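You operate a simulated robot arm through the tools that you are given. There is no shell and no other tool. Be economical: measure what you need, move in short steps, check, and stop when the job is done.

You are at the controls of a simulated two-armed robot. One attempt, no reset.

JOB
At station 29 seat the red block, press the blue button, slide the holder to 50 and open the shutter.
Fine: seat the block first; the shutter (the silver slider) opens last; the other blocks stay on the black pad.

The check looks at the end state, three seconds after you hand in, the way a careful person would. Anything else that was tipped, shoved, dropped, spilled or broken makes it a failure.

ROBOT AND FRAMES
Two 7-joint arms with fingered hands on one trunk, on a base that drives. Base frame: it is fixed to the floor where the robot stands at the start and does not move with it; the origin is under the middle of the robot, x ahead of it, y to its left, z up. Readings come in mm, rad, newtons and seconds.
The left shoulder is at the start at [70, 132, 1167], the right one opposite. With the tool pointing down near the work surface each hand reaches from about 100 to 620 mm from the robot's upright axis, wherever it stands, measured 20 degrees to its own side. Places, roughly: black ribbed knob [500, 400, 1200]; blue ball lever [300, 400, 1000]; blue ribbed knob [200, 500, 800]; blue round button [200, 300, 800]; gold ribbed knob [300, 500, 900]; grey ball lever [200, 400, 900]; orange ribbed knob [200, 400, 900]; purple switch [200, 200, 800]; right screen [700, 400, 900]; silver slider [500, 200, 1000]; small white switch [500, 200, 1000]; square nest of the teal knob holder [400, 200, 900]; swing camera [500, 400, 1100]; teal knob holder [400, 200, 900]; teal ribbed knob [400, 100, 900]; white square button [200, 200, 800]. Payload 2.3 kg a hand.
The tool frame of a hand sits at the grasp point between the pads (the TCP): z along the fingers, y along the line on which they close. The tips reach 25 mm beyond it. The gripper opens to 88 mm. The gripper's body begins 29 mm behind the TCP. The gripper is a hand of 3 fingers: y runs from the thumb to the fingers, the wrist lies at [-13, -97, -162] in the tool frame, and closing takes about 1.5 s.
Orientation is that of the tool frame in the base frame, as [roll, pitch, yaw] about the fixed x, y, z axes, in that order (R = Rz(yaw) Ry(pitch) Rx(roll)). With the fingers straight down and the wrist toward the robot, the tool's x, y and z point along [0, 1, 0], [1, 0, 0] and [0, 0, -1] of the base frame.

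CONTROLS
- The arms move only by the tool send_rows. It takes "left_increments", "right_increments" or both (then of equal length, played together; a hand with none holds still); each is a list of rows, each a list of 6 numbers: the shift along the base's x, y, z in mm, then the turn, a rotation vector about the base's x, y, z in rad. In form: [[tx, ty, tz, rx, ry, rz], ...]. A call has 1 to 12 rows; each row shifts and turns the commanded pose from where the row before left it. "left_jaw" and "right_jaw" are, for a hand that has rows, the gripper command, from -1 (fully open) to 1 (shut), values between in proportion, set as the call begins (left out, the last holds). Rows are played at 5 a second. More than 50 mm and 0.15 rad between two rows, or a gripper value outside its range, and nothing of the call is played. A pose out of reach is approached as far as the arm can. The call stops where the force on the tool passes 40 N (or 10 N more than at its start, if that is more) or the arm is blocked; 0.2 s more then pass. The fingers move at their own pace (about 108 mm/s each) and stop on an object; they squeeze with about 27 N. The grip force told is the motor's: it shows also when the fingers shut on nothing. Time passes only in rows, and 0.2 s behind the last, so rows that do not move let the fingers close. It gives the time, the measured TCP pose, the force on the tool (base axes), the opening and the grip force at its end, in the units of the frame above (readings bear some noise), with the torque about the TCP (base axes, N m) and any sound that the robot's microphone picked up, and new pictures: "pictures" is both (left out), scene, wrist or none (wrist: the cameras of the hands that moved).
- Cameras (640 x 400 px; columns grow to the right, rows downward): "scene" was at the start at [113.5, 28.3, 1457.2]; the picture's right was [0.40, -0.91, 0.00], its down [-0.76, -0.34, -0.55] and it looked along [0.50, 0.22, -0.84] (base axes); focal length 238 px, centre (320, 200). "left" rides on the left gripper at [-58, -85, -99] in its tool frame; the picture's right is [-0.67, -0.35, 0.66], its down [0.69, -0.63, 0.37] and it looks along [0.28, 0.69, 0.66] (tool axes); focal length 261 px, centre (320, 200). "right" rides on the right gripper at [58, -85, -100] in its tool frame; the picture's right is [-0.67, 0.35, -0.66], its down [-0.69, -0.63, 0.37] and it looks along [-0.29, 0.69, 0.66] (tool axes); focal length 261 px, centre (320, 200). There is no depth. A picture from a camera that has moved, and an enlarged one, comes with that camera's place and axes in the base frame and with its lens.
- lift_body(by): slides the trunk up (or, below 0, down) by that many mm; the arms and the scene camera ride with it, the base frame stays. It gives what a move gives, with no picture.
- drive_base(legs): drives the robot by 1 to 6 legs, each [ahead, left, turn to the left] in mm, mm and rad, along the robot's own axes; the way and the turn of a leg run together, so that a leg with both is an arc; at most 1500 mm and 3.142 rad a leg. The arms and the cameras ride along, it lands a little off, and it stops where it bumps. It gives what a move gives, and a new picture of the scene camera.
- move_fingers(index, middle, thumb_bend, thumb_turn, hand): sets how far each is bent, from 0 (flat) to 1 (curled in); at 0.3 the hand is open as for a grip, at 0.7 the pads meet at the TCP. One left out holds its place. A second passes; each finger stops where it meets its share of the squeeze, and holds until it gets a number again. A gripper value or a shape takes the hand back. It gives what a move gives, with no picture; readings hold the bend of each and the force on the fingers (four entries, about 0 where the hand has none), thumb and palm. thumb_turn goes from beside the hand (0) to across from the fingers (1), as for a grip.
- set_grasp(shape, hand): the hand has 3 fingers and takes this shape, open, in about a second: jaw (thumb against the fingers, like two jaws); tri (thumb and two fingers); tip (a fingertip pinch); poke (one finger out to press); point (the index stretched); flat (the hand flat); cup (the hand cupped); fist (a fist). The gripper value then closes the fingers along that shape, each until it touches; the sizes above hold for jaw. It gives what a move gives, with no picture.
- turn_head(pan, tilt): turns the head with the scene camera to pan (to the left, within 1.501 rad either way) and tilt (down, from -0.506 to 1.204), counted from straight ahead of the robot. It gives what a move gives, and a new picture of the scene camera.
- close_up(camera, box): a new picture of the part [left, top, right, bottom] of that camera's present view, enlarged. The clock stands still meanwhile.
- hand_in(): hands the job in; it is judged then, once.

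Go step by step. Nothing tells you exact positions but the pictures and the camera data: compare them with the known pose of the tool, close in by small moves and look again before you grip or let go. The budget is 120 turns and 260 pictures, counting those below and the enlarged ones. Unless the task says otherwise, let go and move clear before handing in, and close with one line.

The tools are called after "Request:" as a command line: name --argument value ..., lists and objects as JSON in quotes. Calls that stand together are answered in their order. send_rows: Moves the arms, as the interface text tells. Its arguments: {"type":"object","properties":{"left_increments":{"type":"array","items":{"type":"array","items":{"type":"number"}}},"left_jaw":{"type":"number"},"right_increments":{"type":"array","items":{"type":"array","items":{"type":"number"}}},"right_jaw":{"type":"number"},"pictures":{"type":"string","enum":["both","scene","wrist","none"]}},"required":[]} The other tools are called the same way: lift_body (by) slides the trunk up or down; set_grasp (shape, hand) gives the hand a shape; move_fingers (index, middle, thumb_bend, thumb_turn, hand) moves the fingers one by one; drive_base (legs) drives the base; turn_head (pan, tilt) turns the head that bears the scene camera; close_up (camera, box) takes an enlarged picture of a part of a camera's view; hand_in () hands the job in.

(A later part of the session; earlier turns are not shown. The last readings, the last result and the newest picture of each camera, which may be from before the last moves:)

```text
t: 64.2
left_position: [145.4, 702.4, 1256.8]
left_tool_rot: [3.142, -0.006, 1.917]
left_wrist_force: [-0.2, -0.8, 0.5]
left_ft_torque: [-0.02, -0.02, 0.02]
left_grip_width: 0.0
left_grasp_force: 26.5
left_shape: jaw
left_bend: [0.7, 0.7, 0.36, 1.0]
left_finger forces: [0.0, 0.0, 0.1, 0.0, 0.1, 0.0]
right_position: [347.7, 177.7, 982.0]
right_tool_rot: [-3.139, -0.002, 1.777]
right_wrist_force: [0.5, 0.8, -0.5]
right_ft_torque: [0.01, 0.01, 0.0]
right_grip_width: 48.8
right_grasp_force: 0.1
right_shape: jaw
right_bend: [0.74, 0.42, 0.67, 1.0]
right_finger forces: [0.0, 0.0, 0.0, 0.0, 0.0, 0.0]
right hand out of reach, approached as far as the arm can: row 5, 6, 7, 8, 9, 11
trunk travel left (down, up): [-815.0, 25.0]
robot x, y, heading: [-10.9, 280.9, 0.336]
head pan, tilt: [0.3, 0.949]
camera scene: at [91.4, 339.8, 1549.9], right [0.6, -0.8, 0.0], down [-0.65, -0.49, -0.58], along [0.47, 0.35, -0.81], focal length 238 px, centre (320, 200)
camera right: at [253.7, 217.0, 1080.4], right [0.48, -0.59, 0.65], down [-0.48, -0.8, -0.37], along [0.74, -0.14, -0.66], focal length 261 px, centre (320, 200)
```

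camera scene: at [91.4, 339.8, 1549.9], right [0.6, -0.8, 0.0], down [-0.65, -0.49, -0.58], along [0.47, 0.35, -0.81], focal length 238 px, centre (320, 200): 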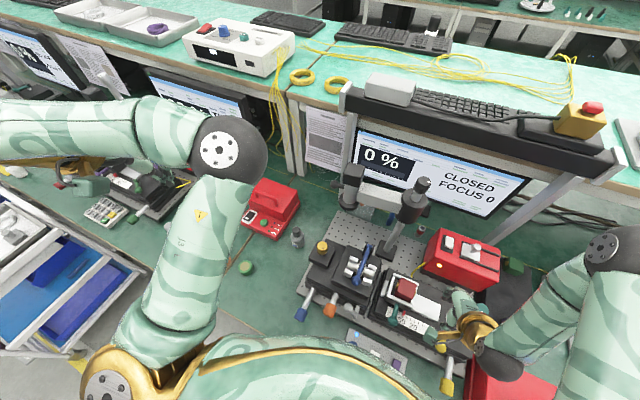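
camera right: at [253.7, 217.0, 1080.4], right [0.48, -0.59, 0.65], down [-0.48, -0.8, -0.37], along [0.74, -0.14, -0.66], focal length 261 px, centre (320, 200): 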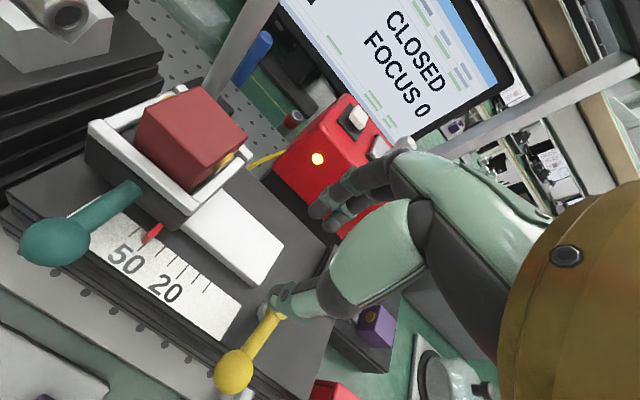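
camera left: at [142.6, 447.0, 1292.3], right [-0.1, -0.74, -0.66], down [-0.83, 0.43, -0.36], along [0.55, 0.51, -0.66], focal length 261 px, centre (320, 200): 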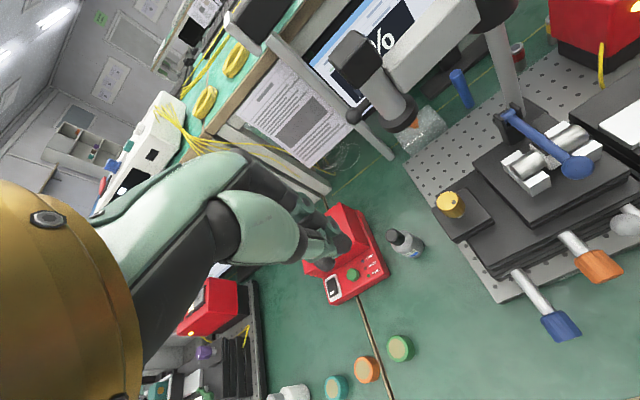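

Request:
close_up --camera "right" --box '[95, 195, 225, 315]'

Request:
close_up --camera "right" --box '[125, 210, 175, 260]'

Request:
close_up --camera "scene" --box '[385, 290, 435, 330]'

```text
3.33 times, centred on (160, 255) of right
camera zoom: at [253.7, 217.0, 1080.4], right [0.48, -0.59, 0.65], down [-0.48, -0.8, -0.37], along [0.74, -0.14, -0.66], focal length 869 px, centre (853, 17)
```

zoom: 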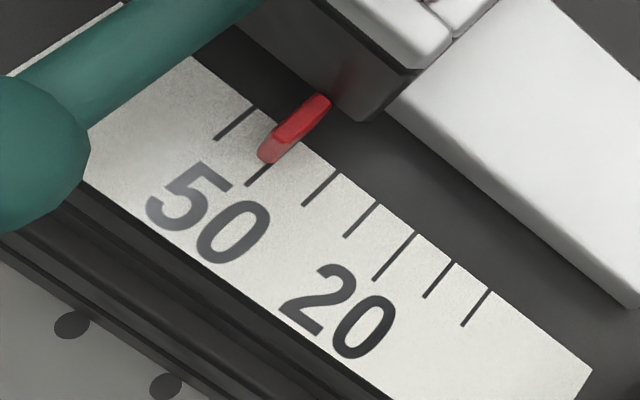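

```text
8.00 times, centred on (150, 235) of right
camera zoom: at [253.7, 217.0, 1080.4], right [0.48, -0.59, 0.65], down [-0.48, -0.8, -0.37], along [0.74, -0.14, -0.66], focal length 2085 px, centre (1680, -80)
```

zoom: 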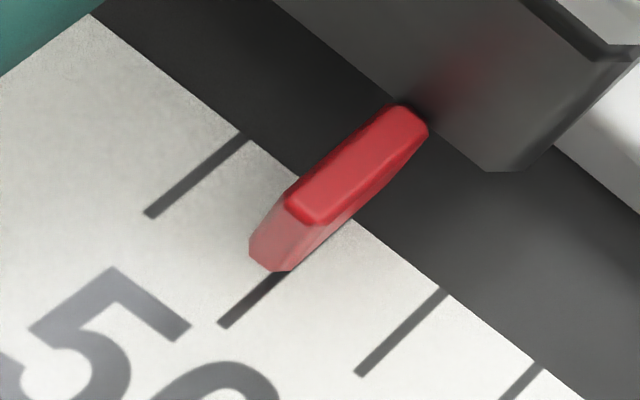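

```text
10.00 times, centred on (410, 310) of scene
camera zoom: at [91.4, 339.8, 1549.9], right [0.6, -0.8, 0.0], down [-0.65, -0.49, -0.58], along [0.47, 0.35, -0.81], focal length 2383 px, centre (-580, -900)
```

zoom: 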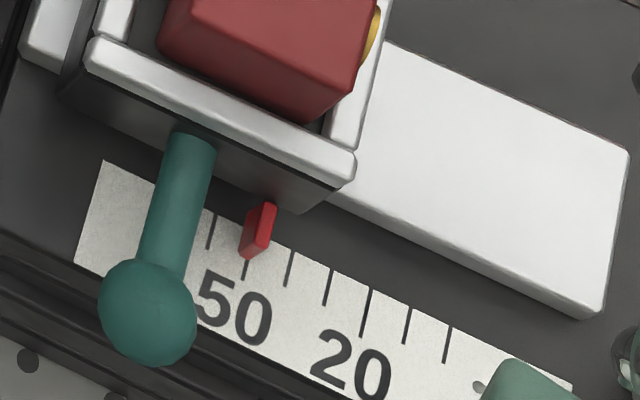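

The squared view shows the pointer's middle at about 51.4, so a nudge of ~1.4 mm back is worthwhile. I'll push the ball from its left with closed fingers; first go round the front to the ball's left.

Request:
send_rows --right_increments '[[-20, 0, 0, 0, 0, 0], [-20, 0, 0, 0, 0, 0], [-20, 5, 0, 0, 0, 0], [-20, 10, 0, 0, 0, 0], [-5, 20, 0, 0, 0, 0], [0, 25, 0, 0, 0, 0], [0, 25, 0, 0, 0, 0], [0, 25, 0, 0, 0, 0], [0, 15, 0, 0, 0, 0]]' --right_jaw 1 --pictures "both"

```text
t: 66.2
left_position: [143.9, 700.9, 1257.2]
left_tool_rot: [3.14, -0.007, 1.917]
left_wrist_force: [0.1, 0.2, 0.6]
left_ft_torque: [-0.02, 0.02, 0.01]
left_grip_width: 0.3
left_grasp_force: 26.7
left_shape: jaw
left_bend: [0.7, 0.7, 0.36, 1.0]
left_finger forces: [0.1, 0.0, 0.1, 0.1, 0.0, 0.0]
right_position: [293.9, 308.7, 945.2]
right_tool_rot: [-3.14, -0.002, 1.779]
right_wrist_force: [-4.1, -1.3, 3.6]
right_ft_torque: [-0.07, -0.06, -0.05]
right_grip_width: 0.0
right_grasp_force: 26.7
right_shape: jaw
right_bend: [0.7, 0.7, 0.72, 1.0]
right_finger forces: [0.0, 10.7, 0.0, 0.0, 0.1, 0.0]
right hand out of reach, approached as far as the arm can: row 1, 2, 3, 4
trunk travel left (down, up): [-815.0, 25.0]
robot x, y, heading: [-12.8, 279.3, 0.341]
head pan, tilt: [0.3, 0.949]
camera scene: at [89.6, 339.0, 1550.2], right [0.6, -0.8, 0.0], down [-0.65, -0.49, -0.58], along [0.47, 0.35, -0.81], focal length 238 px, centre (320, 200)
camera right: at [199.8, 348.3, 1044.0], right [0.48, -0.58, 0.65], down [-0.48, -0.8, -0.37], along [0.74, -0.13, -0.66], focal length 261 px, centre (320, 200)
```

scene: 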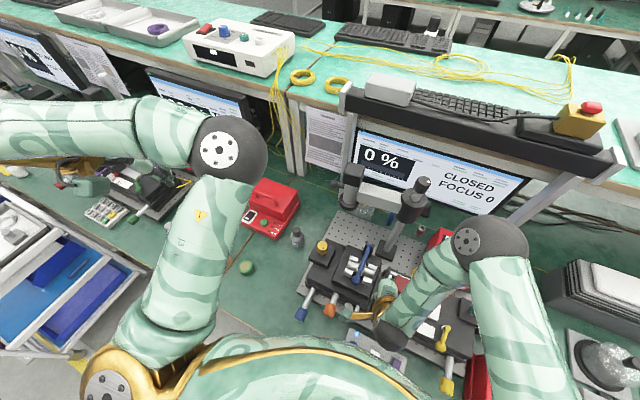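
right: 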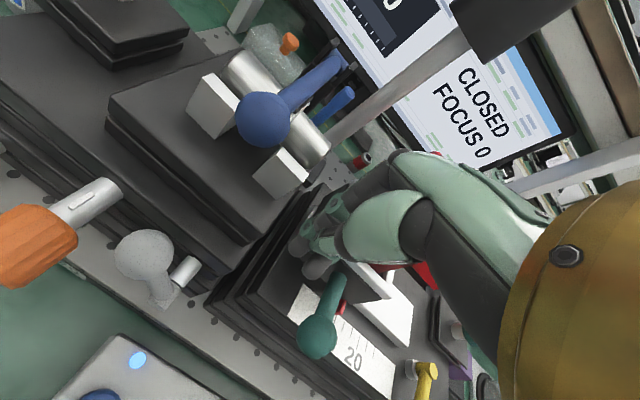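

The arm dipped while out of reach and a finger touches something lightly. Checking before moving.

Request:
close_up --camera "right" --box '[240, 180, 440, 380]'

Request:
close_up --camera "scene" --box '[350, 240, 480, 350]'

```text
2.00 times, centred on (340, 280) of right
camera zoom: at [199.8, 348.3, 1044.0], right [0.48, -0.58, 0.65], down [-0.48, -0.8, -0.37], along [0.74, -0.13, -0.66], focal length 521 px, centre (280, 40)
```

zoom: 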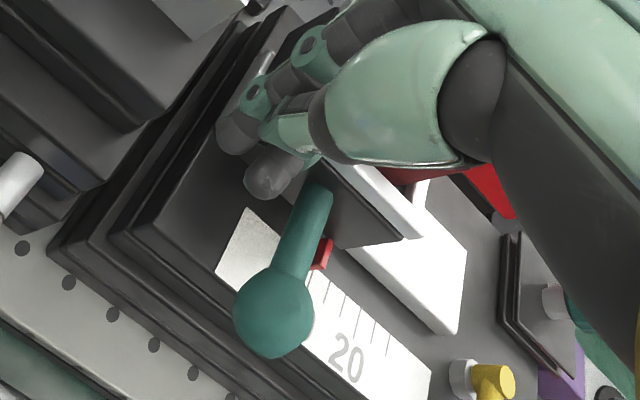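

```text
3.64 times, centred on (415, 295) of scene
camera zoom: at [89.6, 339.0, 1550.2], right [0.6, -0.8, 0.0], down [-0.65, -0.49, -0.58], along [0.47, 0.35, -0.81], focal length 867 px, centre (-26, -146)
```

zoom: 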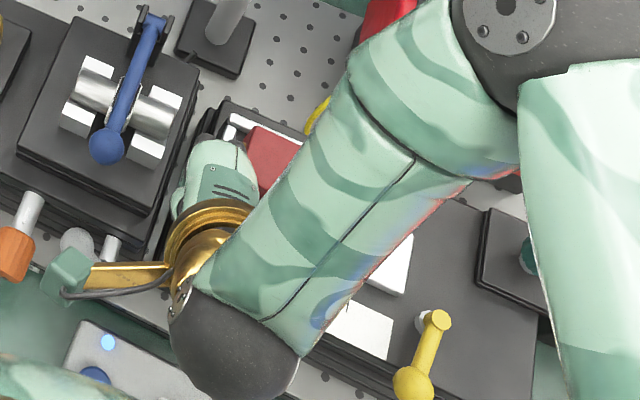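

Request:
send_rows --right_increments '[[-6, 4, 0, 0, 0, 0], [-12, 6, 0, 0, 0, 0], [-12, 4, 0, 0, 0, 0]]' --pictures "wrist"

Request:
close_up --camera "right" --box '[280, 180, 440, 360]'

Request:
close_up --camera "scene" --box '[370, 250, 470, 330]'

```text
t: 67.0
left_position: [144.3, 701.6, 1256.3]
left_tool_rot: [3.14, -0.006, 1.918]
left_wrist_force: [0.0, 0.3, -1.0]
left_ft_torque: [0.0, -0.01, -0.01]
left_grip_width: 0.2
left_grasp_force: 27.2
left_shape: jaw
left_bend: [0.7, 0.7, 0.36, 1.0]
left_finger forces: [0.1, 0.0, 0.0, 0.0, 0.0, 0.0]
right_position: [264.6, 322.8, 947.9]
right_tool_rot: [-3.14, -0.002, 1.781]
right_wrist_force: [0.1, 0.2, 0.4]
right_ft_torque: [0.01, -0.02, 0.01]
right_grip_width: 0.0
right_grasp_force: 27.2
right_shape: jaw
right_bend: [0.7, 0.7, 0.73, 1.0]
right_finger forces: [0.0, 0.0, 0.0, 0.1, 0.0, 0.1]
trunk travel left (down, up): [-815.0, 25.0]
robot x, y, heading: [-12.6, 277.2, 0.342]
head pan, tilt: [0.3, 0.949]
camera right: at [170.3, 362.2, 1045.8], right [0.48, -0.58, 0.65], down [-0.47, -0.8, -0.37], along [0.74, -0.13, -0.66], focal length 261 px, centre (320, 200)
```

right: 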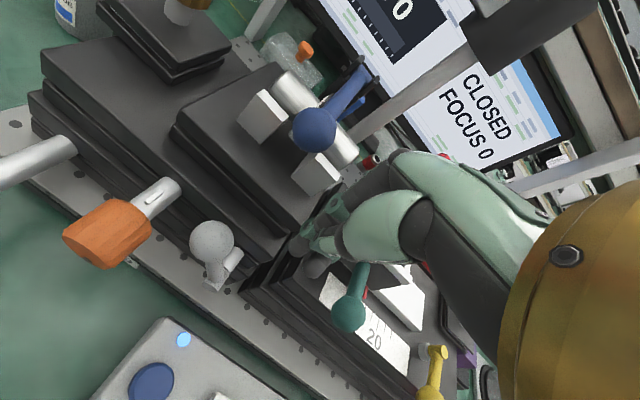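

```text
2.22 times, centred on (360, 270) of right
camera zoom: at [170.3, 362.2, 1045.8], right [0.48, -0.58, 0.65], down [-0.47, -0.8, -0.37], along [0.74, -0.13, -0.66], focal length 579 px, centre (231, 44)
```

zoom: 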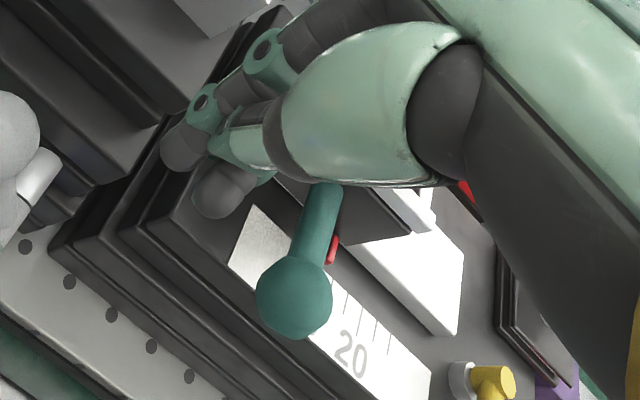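

```text
5.00 times, centred on (420, 290) of scene
camera zoom: at [90.3, 339.3, 1550.0], right [0.6, -0.8, 0.0], down [-0.65, -0.49, -0.58], along [0.47, 0.35, -0.81], focal length 1192 px, centre (-180, -250)
```

zoom: 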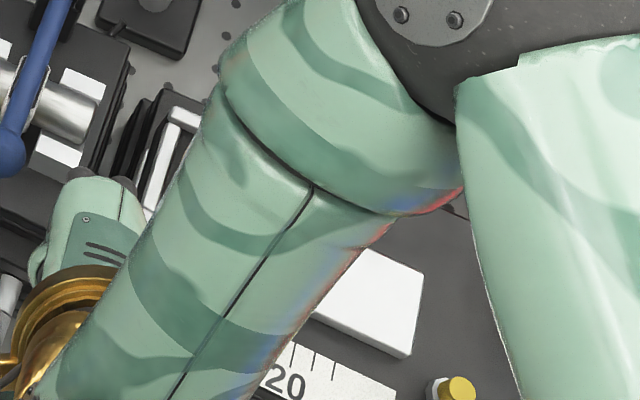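

Request:
close_up --camera "right" --box '[330, 255, 400, 325]'

Request:
close_up --camera "right" --box '[330, 310, 420, 400]'

```text
5.71 times, centred on (365, 290) of right
camera zoom: at [170.3, 362.2, 1045.8], right [0.48, -0.58, 0.65], down [-0.47, -0.8, -0.37], along [0.74, -0.13, -0.66], focal length 1489 px, centre (63, -314)
```

zoom: 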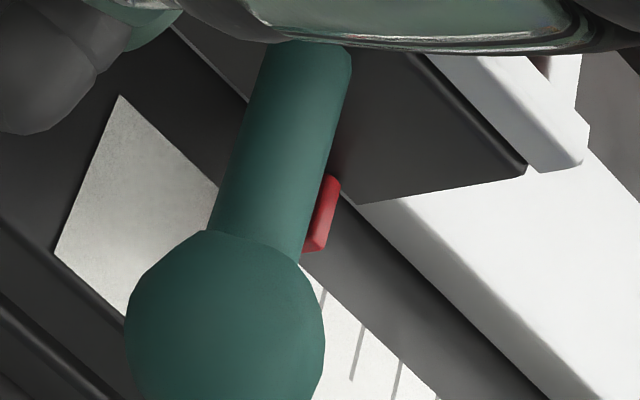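

```text
4.44 times, centred on (375, 355) of right
camera zoom: at [170.3, 362.2, 1045.8], right [0.48, -0.58, 0.65], down [-0.47, -0.8, -0.37], along [0.74, -0.13, -0.66], focal length 1158 px, centre (76, -489)
```

zoom: 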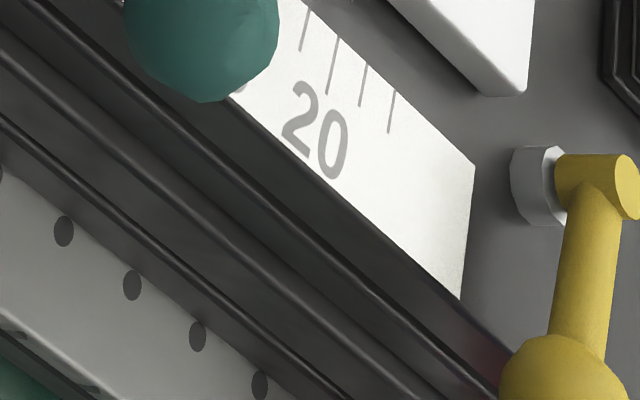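

The reading may have changed, so I need a clear view. I'll go round the front and to the right at safe height.

Request:
send_rows --right_increments '[[-20, -10, 0, 0, 0, 0], [-18, -15, 0, 0, 0, 0], [0, -30, 0, 0, 0, 0], [0, -35, 0, 0, 0, 0], [0, -35, 0, 0, 0, 0], [10, -35, 0, 0, 0, 0], [20, -30, 5, 0, 0, 0], [25, -20, 10, 0, 0, 0], [30, -10, 15, 0, 0, 0], [30, 0, 15, 0, 0, 0]]' --pictures "both"

```text
t: 69.2
left_position: [144.7, 701.4, 1256.8]
left_tool_rot: [3.14, -0.009, 1.918]
left_wrist_force: [-0.1, 0.2, -0.7]
left_ft_torque: [-0.02, 0.01, 0.0]
left_grip_width: 0.0
left_grasp_force: 26.9
left_shape: jaw
left_bend: [0.7, 0.7, 0.36, 1.0]
left_finger forces: [0.1, 0.1, 0.0, 0.0, 0.1, 0.0]
right_position: [345.9, 115.0, 961.8]
right_tool_rot: [-3.138, -0.001, 1.78]
right_wrist_force: [0.4, 0.0, -0.1]
right_ft_torque: [-0.04, 0.0, 0.0]
right_grip_width: 0.3
right_grasp_force: 27.3
right_shape: jaw
right_bend: [0.7, 0.7, 0.73, 1.0]
right_finger forces: [0.1, 0.0, 0.0, 0.1, 0.0, 0.1]
right hand out of reach, approached as far as the arm can: row 4, 5, 6
trunk travel left (down, up): [-815.0, 25.0]
robot x, y, heading: [-14.2, 278.9, 0.338]
head pan, tilt: [0.3, 0.949]
camera scene: at [91.5, 339.3, 1549.9], right [0.6, -0.8, 0.0], down [-0.65, -0.49, -0.58], along [0.47, 0.35, -0.81], focal length 238 px, centre (320, 200)
camera right: at [251.1, 152.9, 1059.3], right [0.48, -0.58, 0.65], down [-0.48, -0.8, -0.37], along [0.74, -0.13, -0.66], focal length 261 px, centre (320, 200)
```

scene: 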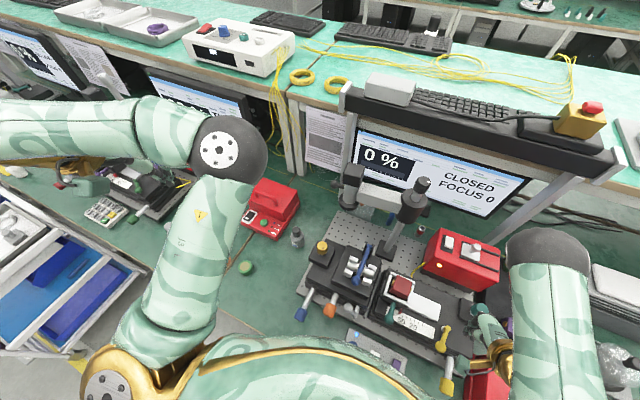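
right: 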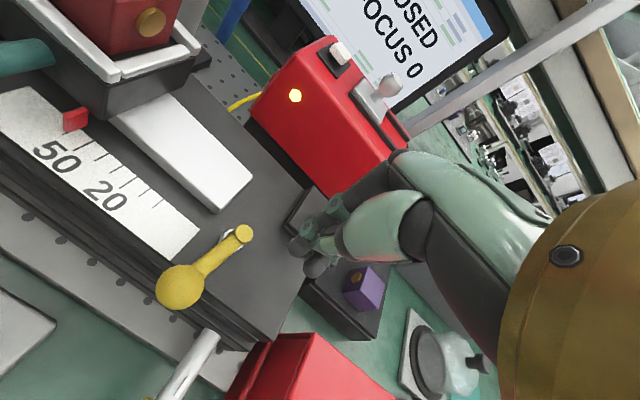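

Request:
close_up --camera "scene" --box '[385, 290, 435, 330]'

Request:
close_up --camera "right" --box '[40, 80, 140, 180]'

Request:
close_up --camera "scene" --box '[340, 250, 450, 330]'

```text
10.00 times, centred on (410, 310) of scene
camera zoom: at [91.5, 339.3, 1549.9], right [0.6, -0.8, 0.0], down [-0.65, -0.49, -0.58], along [0.47, 0.35, -0.81], focal length 2383 px, centre (-580, -900)
```

zoom: 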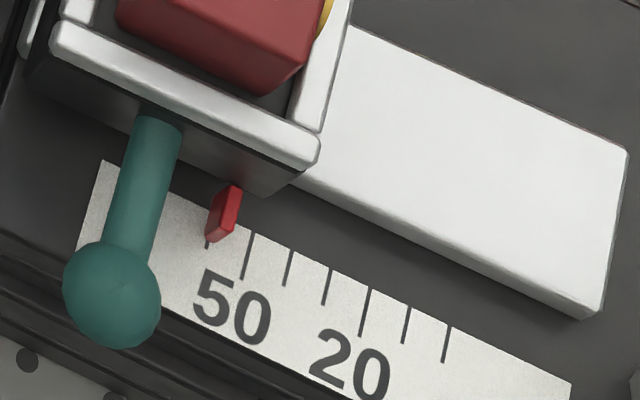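

```text
4.00 times, centred on (90, 130) of right
camera zoom: at [251.1, 152.9, 1059.3], right [0.48, -0.58, 0.65], down [-0.48, -0.8, -0.37], along [0.74, -0.13, -0.66], focal length 1043 px, centre (1240, 480)
```

zoom: 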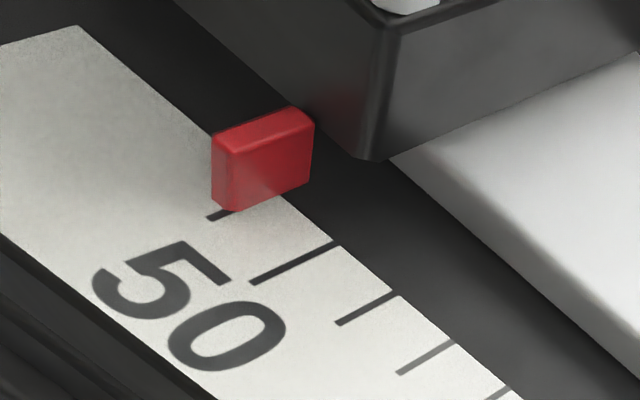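

```text
5.00 times, centred on (395, 290) of scene
camera zoom: at [91.5, 339.3, 1549.9], right [0.6, -0.8, 0.0], down [-0.65, -0.49, -0.58], along [0.47, 0.35, -0.81], focal length 1192 px, centre (-55, -250)
```

zoom: 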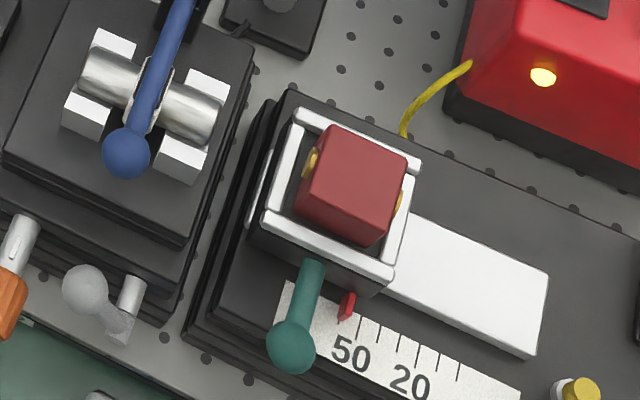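

The holder was pushed to about 60; the block is still seated. I'll regrip the ball as before (hand turned 90°) and bring it back to 50. First turn the hand at a safe place.

Request:
send_rows --right_increments '[[-2, 0, 6, 0, 0, 0.131], [-2, 0, 6, 0, 0, 0.131], [-2, 0, 6, 0, 0, 0.131], [-4, 0, 6, 0, 0, 0.131], [-4, 2, 4, 0, 0, 0.131], [-4, 4, 4, 0, 0, 0.131], [-5, 6, 4, 0, 0, 0.131], [-5, 8, 4, 0, 0, 0.131], [-5, 8, 0, 0, 0, 0.131], [-5, 8, 0, 0, 0, 0.131], [-5, 10, 0, 0, 0, 0.131], [-5, 10, 0, 0, 0, 0.129]]' --right_jaw -0.12 --pictures "both"

```text
t: 71.8
left_position: [144.7, 703.1, 1256.8]
left_tool_rot: [-3.141, -0.007, 1.918]
left_wrist_force: [0.0, -0.1, -0.4]
left_ft_torque: [0.0, -0.01, 0.02]
left_grip_width: 0.0
left_grasp_force: 26.9
left_shape: jaw
left_bend: [0.7, 0.7, 0.36, 1.0]
left_finger forces: [0.1, 0.0, 0.0, 0.0, 0.0, 0.1]
right_position: [299.8, 171.3, 1000.1]
right_tool_rot: [-3.14, 0.0, -2.932]
right_wrist_force: [0.5, -0.4, -0.1]
right_ft_torque: [-0.02, 0.02, -0.01]
right_grip_width: 18.3
right_grasp_force: 0.0
right_shape: jaw
right_bend: [0.78, 0.79, 0.82, 1.0]
right_finger forces: [0.1, 0.0, 0.0, 0.1, 0.1, 0.1]
trunk travel left (down, up): [-815.0, 25.0]
robot x, y, heading: [-13.6, 278.7, 0.348]
head pan, tilt: [0.3, 0.949]
camera scene: at [91.2, 340.0, 1549.9], right [0.6, -0.8, 0.0], down [-0.65, -0.49, -0.58], along [0.47, 0.35, -0.81], focal length 238 px, centre (320, 200)
camera right: at [260.8, 76.4, 1098.1], right [0.58, 0.48, 0.65], down [0.8, -0.47, -0.37], along [0.13, 0.74, -0.66], focal length 261 px, centre (320, 200)
```

scene: 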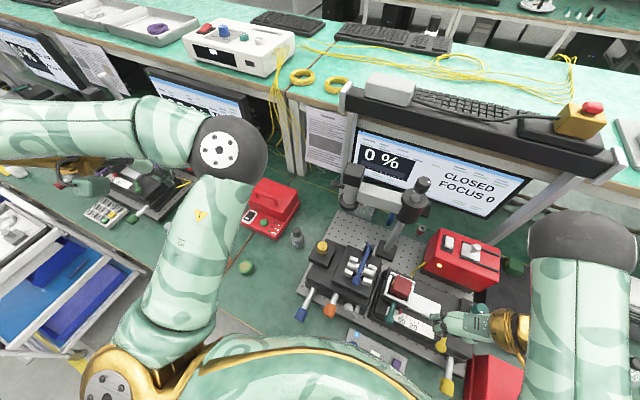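
right: 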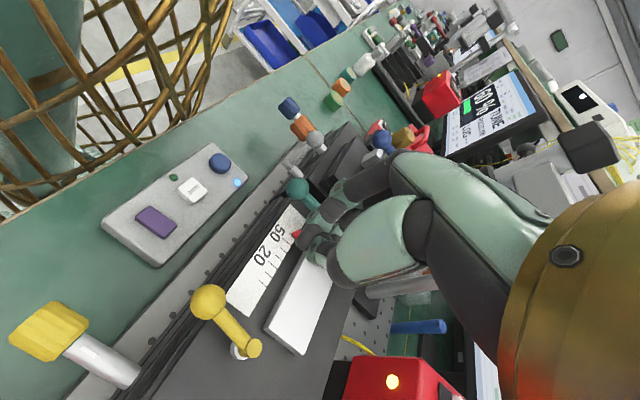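

The fingers look crossed (curled past each other). I'll open fully here, then set the 50 mm opening.

Request:
send_rows --right_increments '[[0, 0, 0, 0, 0, 0], [0, 0, 0, 0, 0, 0], [0, 0, 0, 0, 0, 0], [0, 0, 0, 0, 0, 0], [0, 0, 0, 0, 0, 0]]' --right_jaw -1 --pictures "none"

Request:
send_rows --right_increments '[[-3, 15, 0, 0, 0, 0], [-4, 20, 0, 0, 0, 0], [-4, 20, 0, 0, 0, 0], [-4, 20, -5, 0, 0, 0], [-4, 18, -10, 0, 0, 0], [-2, 0, -15, 0, 0, 0], [0, 0, -10, 0, 0, 0]]' --right_jaw -0.15 --pictures "wrist"

Request:
close_up --camera "right" --box '[200, 180, 420, 370]'

Request:
close_up --camera "scene" --box '[360, 260, 470, 350]'

```text
t: 73.0
left_position: [145.1, 703.8, 1256.5]
left_tool_rot: [-3.14, -0.008, 1.92]
left_wrist_force: [-0.3, 0.7, 0.1]
left_ft_torque: [0.0, -0.02, 0.0]
left_grip_width: 0.0
left_grasp_force: 26.7
left_shape: jaw
left_bend: [0.7, 0.7, 0.36, 1.0]
left_finger forces: [0.0, 0.1, 0.0, 0.1, 0.1, 0.0]
right_position: [300.0, 171.0, 1000.5]
right_tool_rot: [-3.139, -0.003, -2.934]
right_wrist_force: [0.3, -1.0, 0.1]
right_ft_torque: [-0.01, -0.01, -0.03]
right_grip_width: 87.5
right_grasp_force: 0.1
right_shape: jaw
right_bend: [0.3, 0.3, 0.3, 0.98]
right_finger forces: [0.0, 0.0, 0.0, 0.0, 0.0, 0.0]
trunk travel left (down, up): [-815.0, 25.0]
robot x, y, heading: [-14.9, 280.6, 0.343]
head pan, tilt: [0.3, 0.949]
```

```text
t: 74.6
left_position: [144.5, 700.9, 1258.0]
left_tool_rot: [3.141, -0.008, 1.919]
left_wrist_force: [-0.4, 0.0, -0.1]
left_ft_torque: [-0.02, 0.01, 0.04]
left_grip_width: 0.1
left_grasp_force: 27.0
left_shape: jaw
left_bend: [0.7, 0.7, 0.36, 1.0]
left_finger forces: [0.0, 0.1, 0.0, 0.0, 0.0, 0.0]
right_position: [279.3, 262.6, 959.7]
right_tool_rot: [-3.14, -0.002, -2.935]
right_wrist_force: [0.7, 0.3, -0.1]
right_ft_torque: [0.03, 0.0, 0.04]
right_grip_width: 51.0
right_grasp_force: 0.0
right_shape: jaw
right_bend: [0.74, 0.41, 0.66, 1.0]
right_finger forces: [0.0, 0.0, 0.1, 0.0, 0.0, 0.0]
trunk travel left (down, up): [-815.0, 25.0]
robot x, y, heading: [-13.5, 279.1, 0.339]
head pan, tilt: [0.3, 0.949]
camera right: at [241.3, 167.1, 1058.0], right [0.59, 0.48, 0.65], down [0.8, -0.48, -0.37], along [0.13, 0.74, -0.66], focal length 261 px, centre (320, 200)
```

right: 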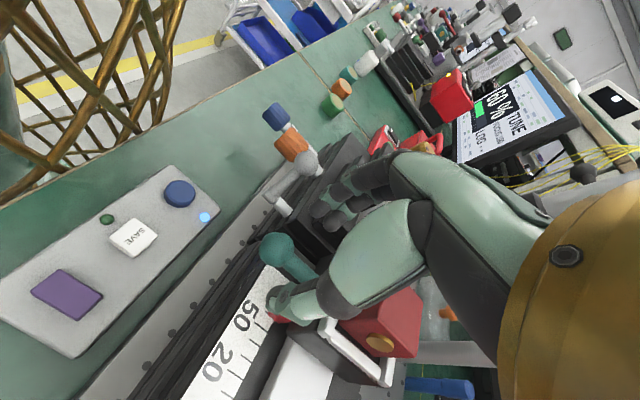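

```text
2.11 times, centred on (310, 275) of right
camera zoom: at [241.3, 167.1, 1058.0], right [0.59, 0.48, 0.65], down [0.8, -0.48, -0.37], along [0.13, 0.74, -0.66], focal length 549 px, centre (341, 42)
```

zoom: 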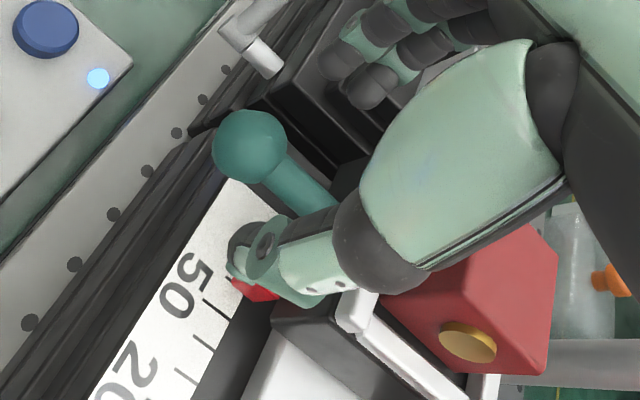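

```text
4.44 times, centred on (415, 305) of scene
camera zoom: at [91.8, 338.8, 1550.0], right [0.6, -0.8, 0.0], down [-0.65, -0.49, -0.58], along [0.47, 0.35, -0.81], focal length 1059 px, centre (-102, -267)
```

zoom: 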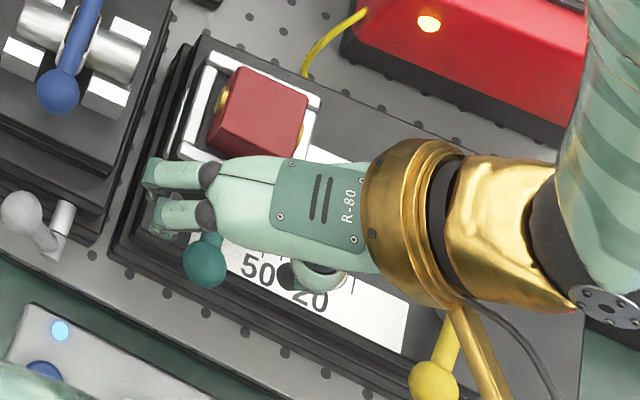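

Request:
send_rows --right_increments '[[-2.5, 3.4, -8, 0, 0, 0], [0, 0, -12, 0, 0, 0], [0, 0, -9, 0, 0, 0], [0, 0, 0, 0, 0, 0]]' --pictures "none"

Request:
send_rows --right_increments '[[0, 0, 0, 0, 0, 0], [0, 0, 0, 0, 0, 0], [0, 0, 0, 0, 0, 0], [0, 0, 0, 0, 0, 0], [0, 0, 0, 0, 0, 0]]' --right_jaw 1 --pictures "none"

Request:
close_up --camera "right" --box '[250, 200, 400, 340]'

```text
t: 75.6
left_position: [144.9, 701.2, 1256.3]
left_tool_rot: [-3.141, -0.01, 1.919]
left_wrist_force: [0.0, 0.6, -0.1]
left_ft_torque: [-0.03, -0.01, -0.02]
left_grip_width: 0.0
left_grasp_force: 26.8
left_shape: jaw
left_bend: [0.7, 0.7, 0.36, 1.0]
left_finger forces: [0.0, 0.1, 0.1, 0.1, 0.0, 0.0]
right_position: [275.6, 267.3, 932.2]
right_tool_rot: [-3.141, -0.002, -2.934]
right_wrist_force: [0.5, -0.1, 0.1]
right_ft_torque: [-0.05, -0.01, 0.01]
right_grip_width: 50.8
right_grasp_force: 0.1
right_shape: jaw
right_bend: [0.74, 0.41, 0.66, 1.0]
right_finger forces: [0.0, 0.0, 0.1, 0.1, 0.1, 0.1]
trunk travel left (down, up): [-815.0, 25.0]
robot x, y, heading: [-16.0, 280.3, 0.342]
head pan, tilt: [0.3, 0.949]
```

```text
t: 76.8
left_position: [145.6, 702.3, 1257.7]
left_tool_rot: [3.14, -0.009, 1.919]
left_wrist_force: [0.5, 0.1, 0.0]
left_ft_torque: [-0.02, -0.04, -0.02]
left_grip_width: 0.0
left_grasp_force: 27.2
left_shape: jaw
left_bend: [0.7, 0.7, 0.36, 1.0]
left_finger forces: [0.0, 0.1, 0.0, 0.1, 0.0, 0.1]
right_position: [275.8, 266.6, 930.6]
right_tool_rot: [-3.14, -0.004, -2.933]
right_wrist_force: [0.0, -0.4, -4.8]
right_ft_torque: [0.02, 0.0, 0.01]
right_grip_width: 15.6
right_grasp_force: 26.8
right_shape: jaw
right_bend: [0.73, 0.67, 0.74, 1.0]
right_finger forces: [15.8, 7.7, 0.1, 0.1, 23.2, 0.0]
trunk travel left (down, up): [-815.0, 25.0]
robot x, y, heading: [-14.4, 281.7, 0.345]
head pan, tilt: [0.3, 0.949]
```

```text
2.86 times, centred on (325, 270) of right
camera zoom: at [238.1, 172.2, 1029.6], right [0.59, 0.48, 0.65], down [0.8, -0.47, -0.37], along [0.13, 0.74, -0.66], focal length 745 px, centre (306, 0)
```

zoom: 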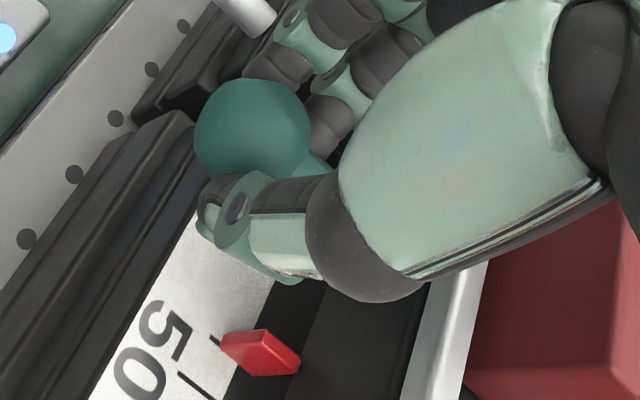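

Gripped well. The earlier pose y=256.8 read 51.4, so I move to y≈255.4 (about −11.3 mm along the rail).

Request:
send_rows --right_increments '[[0.6, -2.8, 0, 0, 0, 0], [0.6, -2.8, 0, 0, 0, 0], [0.6, -2.8, 0, 0, 0, 0], [0.6, -2.7, 0, 0, 0, 0], [0, 0, 0, 0, 0, 0], [0, 0, 0, 0, 0, 0]]' --pictures "none"

Request:
close_up --camera "right" --box '[270, 240, 400, 340]'

```text
t: 78.2
left_position: [146.3, 703.1, 1256.8]
left_tool_rot: [3.141, -0.007, 1.919]
left_wrist_force: [0.2, -0.3, -0.3]
left_ft_torque: [0.03, 0.01, 0.02]
left_grip_width: 0.0
left_grasp_force: 26.3
left_shape: jaw
left_bend: [0.7, 0.7, 0.36, 1.0]
left_finger forces: [0.0, 0.1, 0.0, 0.0, 0.1, 0.0]
right_position: [279.2, 256.5, 929.5]
right_tool_rot: [-3.14, -0.001, -2.933]
right_wrist_force: [1.4, 1.0, 4.0]
right_ft_torque: [0.05, -0.06, 0.04]
right_grip_width: 15.6
right_grasp_force: 27.4
right_shape: jaw
right_bend: [0.73, 0.67, 0.75, 1.0]
right_finger forces: [16.3, 8.9, 0.1, 0.0, 24.0, 0.0]
trunk travel left (down, up): [-815.0, 25.0]
robot x, y, heading: [-14.1, 281.9, 0.337]
head pan, tilt: [0.3, 0.949]
```

```text
4.00 times, centred on (335, 290) of right
camera zoom: at [239.9, 161.3, 1028.5], right [0.58, 0.48, 0.65], down [0.8, -0.48, -0.37], along [0.13, 0.74, -0.66], focal length 1043 px, centre (260, -160)
```

zoom: 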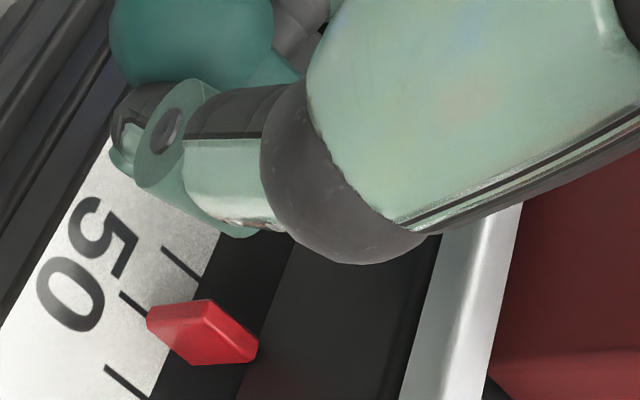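

Relative to the earlier view the pointer moved −1.1 units, so it should be ≈50.3. Release, rise straight up well clear, and re-check.

Request:
send_rows --right_increments '[[0, 0, 0, 0, 0, 0], [0, 0, 0, 0, 0, 0], [0, 0, 0, 0, 0, 0], [0, 0, 10, 0, 0, 0], [0, 0, 20, 0, 0, 0], [0, 0, 30, 0, 0, 0], [0, -10, 25, 0, 0, 0], [5, -40, 10, 0, 0, 0], [5, -45, 0, 0, 0, 0]]' --right_jaw -0.15 --pictures "scene"

Request:
close_up --camera "scene" --box '[393, 298, 421, 318]'

Request:
close_up --camera "scene" --box '[340, 250, 450, 330]'

```text
t: 80.2
left_position: [146.7, 699.0, 1257.9]
left_tool_rot: [-3.139, -0.011, 1.917]
left_wrist_force: [0.8, -0.5, 0.2]
left_ft_torque: [0.0, -0.01, 0.01]
left_grip_width: 0.0
left_grasp_force: 27.3
left_shape: jaw
left_bend: [0.7, 0.7, 0.36, 1.0]
left_finger forces: [0.0, 0.0, 0.0, 0.1, 0.0, 0.1]
right_position: [288.6, 156.2, 1023.8]
right_tool_rot: [-3.139, -0.003, -2.935]
right_wrist_force: [-0.2, 0.0, -0.6]
right_ft_torque: [0.04, 0.01, 0.01]
right_grip_width: 50.1
right_grasp_force: 0.0
right_shape: jaw
right_bend: [0.74, 0.42, 0.66, 1.0]
right_finger forces: [0.0, 0.0, 0.0, 0.0, 0.1, 0.0]
trunk travel left (down, up): [-815.0, 25.0]
robot x, y, heading: [-16.9, 279.8, 0.341]
head pan, tilt: [0.3, 0.949]
camera scene: at [92.2, 336.5, 1550.0], right [0.6, -0.8, 0.0], down [-0.65, -0.48, -0.58], along [0.47, 0.35, -0.81], focal length 238 px, centre (320, 200)
```

scene: 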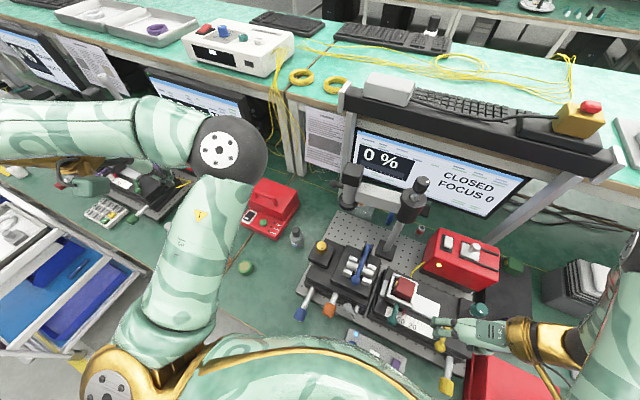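

```text
16.00 times, centred on (407, 308) of scene
camera zoom: at [92.2, 336.5, 1550.0], right [0.6, -0.8, 0.0], down [-0.65, -0.48, -0.58], along [0.47, 0.35, -0.81], focal length 3813 px, centre (-1072, -1528)
```

zoom: 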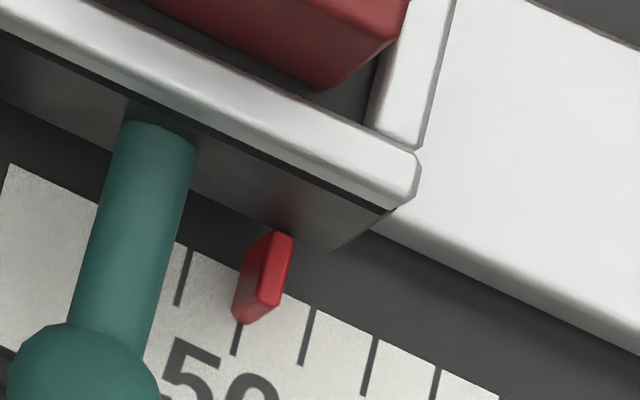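

```text
5.00 times, centred on (395, 290) of scene
camera zoom: at [92.2, 336.5, 1550.0], right [0.6, -0.8, 0.0], down [-0.65, -0.48, -0.58], along [0.47, 0.35, -0.81], focal length 1192 px, centre (-55, -250)
```

zoom: 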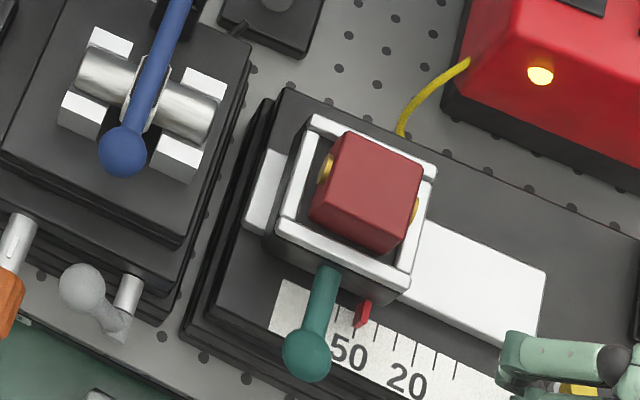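

The pointer reads ≈50.5 and the block is still in its frame. Now the shutter: I'll turn the hand back and approach the silver slider on the red box from above.

Request:
send_rows --right_increments '[[10, -6, 4, 0, 0, -0.131], [10, -6, 4, 0, 0, -0.131], [15, -6, 4, 0, 0, -0.131], [15, -6, 4, 0, 0, -0.131], [15, -4, 0, 0, 0, -0.131], [15, -4, 0, 0, 0, -0.131], [15, -4, 0, 0, 0, -0.131], [15, 0, 0, 0, 0, -0.131], [15, 0, 0, 0, 0, -0.131], [20, 0, 0, 0, 0, -0.131], [20, 0, 0, 0, 0, -0.131], [20, 0, 0, 0, 0, -0.129]]' --pictures "both"

```text
t: 82.8
left_position: [145.5, 702.8, 1257.3]
left_tool_rot: [-3.142, -0.008, 1.918]
left_wrist_force: [0.4, -0.2, 0.6]
left_ft_torque: [-0.01, -0.01, 0.0]
left_grip_width: 0.0
left_grasp_force: 27.6
left_shape: jaw
left_bend: [0.7, 0.7, 0.36, 1.0]
left_finger forces: [0.0, 0.0, 0.1, 0.0, 0.0, 0.0]
right_position: [475.7, 125.4, 1042.6]
right_tool_rot: [-3.14, -0.003, 1.775]
right_wrist_force: [0.4, -0.5, 0.0]
right_ft_torque: [0.0, -0.01, -0.01]
right_grip_width: 50.4
right_grasp_force: 0.0
right_shape: jaw
right_bend: [0.74, 0.42, 0.66, 1.0]
right_finger forces: [0.0, 0.0, 0.1, 0.0, 0.1, 0.0]
trunk travel left (down, up): [-815.0, 25.0]
robot x, y, heading: [-10.7, 276.6, 0.335]
head pan, tilt: [0.3, 0.949]
camera scene: at [91.8, 339.4, 1549.9], right [0.6, -0.8, 0.0], down [-0.65, -0.49, -0.58], along [0.47, 0.35, -0.81], focal length 238 px, centre (320, 200)
camera right: at [380.5, 163.9, 1140.0], right [0.48, -0.59, 0.65], down [-0.48, -0.8, -0.37], along [0.74, -0.14, -0.66], focal length 261 px, centre (320, 200)
```

scene: 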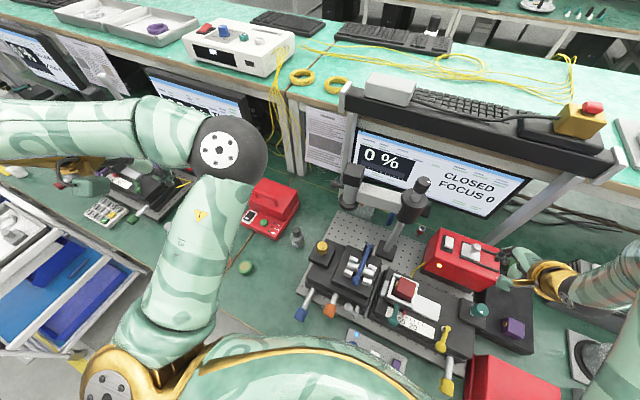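
right: 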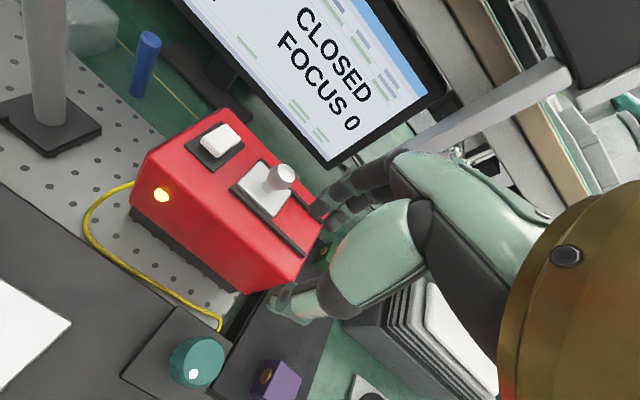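

Request:
close_up --camera "right" --box '[130, 100, 340, 300]'

Request:
close_up --camera "scene" --box '[415, 220, 515, 300]'

Request:
close_up --camera "scene" --box '[385, 265, 435, 305]'

```text
2.00 times, centred on (235, 200) of right
camera zoom: at [380.5, 163.9, 1140.0], right [0.48, -0.59, 0.65], down [-0.48, -0.8, -0.37], along [0.74, -0.14, -0.66], focal length 521 px, centre (490, 200)
```

zoom: 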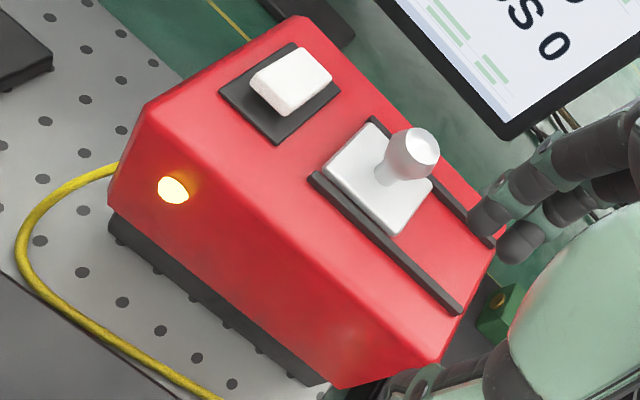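

```text
5.00 times, centred on (465, 260) of scene
camera zoom: at [91.8, 339.4, 1549.9], right [0.6, -0.8, 0.0], down [-0.65, -0.49, -0.58], along [0.47, 0.35, -0.81], focal length 1192 px, centre (-405, -100)
```

zoom: 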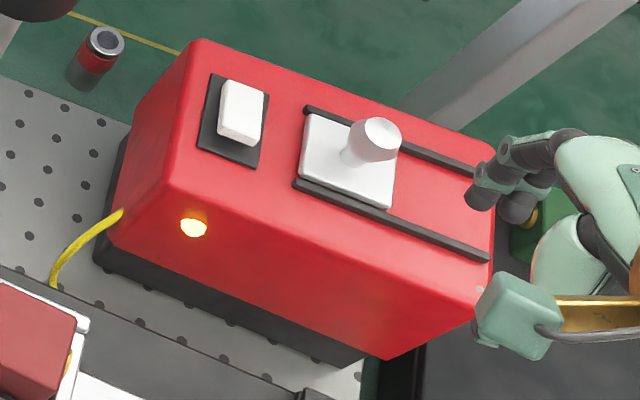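

```text
10.00 times, centred on (410, 285) of scene
camera zoom: at [91.8, 339.4, 1549.9], right [0.6, -0.8, 0.0], down [-0.65, -0.49, -0.58], along [0.47, 0.35, -0.81], focal length 2383 px, centre (-580, -650)
```

zoom: 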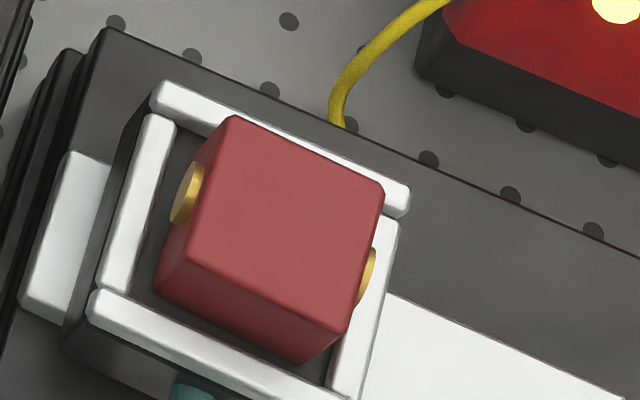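

The knob head is at [540,168,977]; the slider must go right along its rails. I'll open fully, move above it and lower.

Request:
send_rows --right_increments '[[0, 0, 0, 0, 0, 0.005], [20, 12, 0, 0, 0, 0], [20, 15, 0, 0, 0, 0], [25, 16, -5, 0, 0, 0], [0, 0, -10, 0, 0, 0], [0, 0, -10, 0, 0, 0]]' --right_jaw -1 --pictures "wrist"

Request:
close_up --camera "right" --box '[200, 130, 400, 330]'

Request:
close_up --camera "scene" --box '[415, 210, 515, 290]'

```text
t: 84.2
left_position: [144.8, 703.1, 1256.2]
left_tool_rot: [3.141, -0.008, 1.917]
left_wrist_force: [-0.5, 0.2, 0.0]
left_ft_torque: [0.01, 0.01, 0.02]
left_grip_width: 0.2
left_grasp_force: 26.2
left_shape: jaw
left_bend: [0.7, 0.7, 0.36, 1.0]
left_finger forces: [0.1, 0.0, 0.0, 0.0, 0.1, 0.1]
right_position: [540.5, 168.4, 1016.1]
right_tool_rot: [3.141, -0.002, 1.785]
right_wrist_force: [0.2, -0.5, 0.4]
right_ft_torque: [0.01, 0.01, 0.02]
right_grip_width: 87.6
right_grasp_force: 0.0
right_shape: jaw
right_bend: [0.3, 0.3, 0.3, 0.98]
right_finger forces: [0.1, 0.0, 0.0, 0.0, 0.0, 0.1]
trunk travel left (down, up): [-815.0, 25.0]
robot x, y, heading: [-12.9, 278.2, 0.336]
head pan, tilt: [0.3, 0.949]
camera right: at [444.5, 205.9, 1113.7], right [0.48, -0.58, 0.65], down [-0.47, -0.8, -0.37], along [0.74, -0.13, -0.66], focal length 261 px, centre (320, 200)
```

right: 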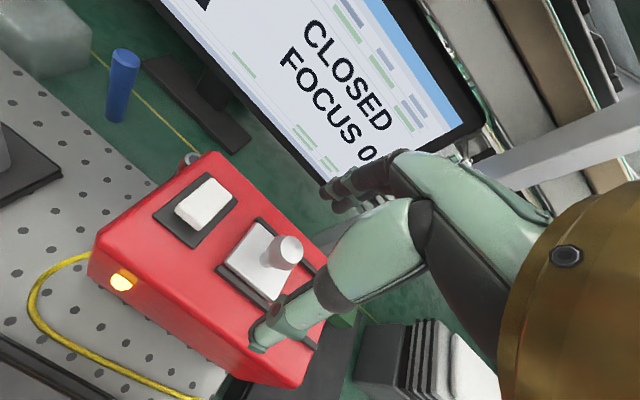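

```text
2.00 times, centred on (300, 230) of right
camera zoom: at [444.5, 205.9, 1113.7], right [0.48, -0.58, 0.65], down [-0.47, -0.8, -0.37], along [0.74, -0.13, -0.66], focal length 521 px, centre (360, 140)
```

zoom: 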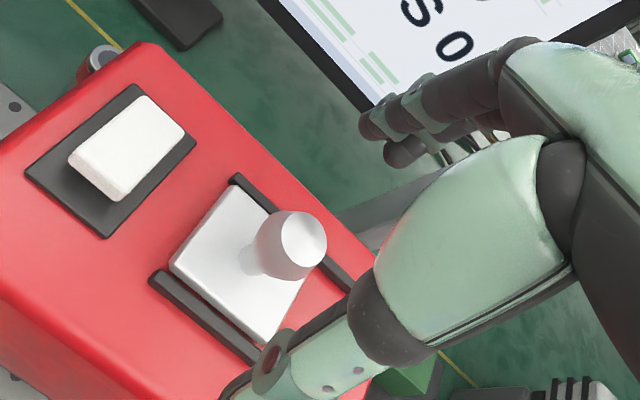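

```text
5.00 times, centred on (465, 250) of scene
camera zoom: at [91.4, 339.3, 1550.0], right [0.6, -0.8, 0.0], down [-0.65, -0.49, -0.58], along [0.47, 0.35, -0.81], focal length 1192 px, centre (-405, -50)
```

zoom: 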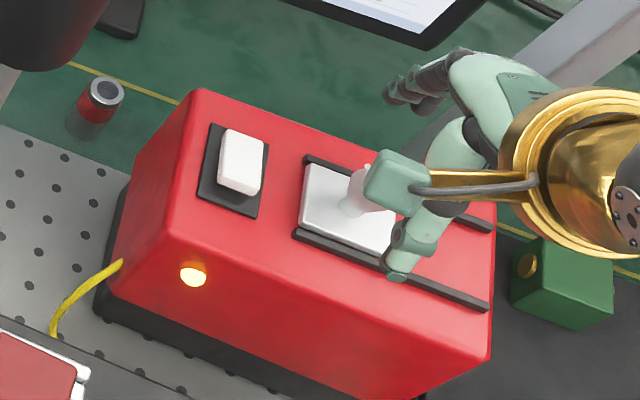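

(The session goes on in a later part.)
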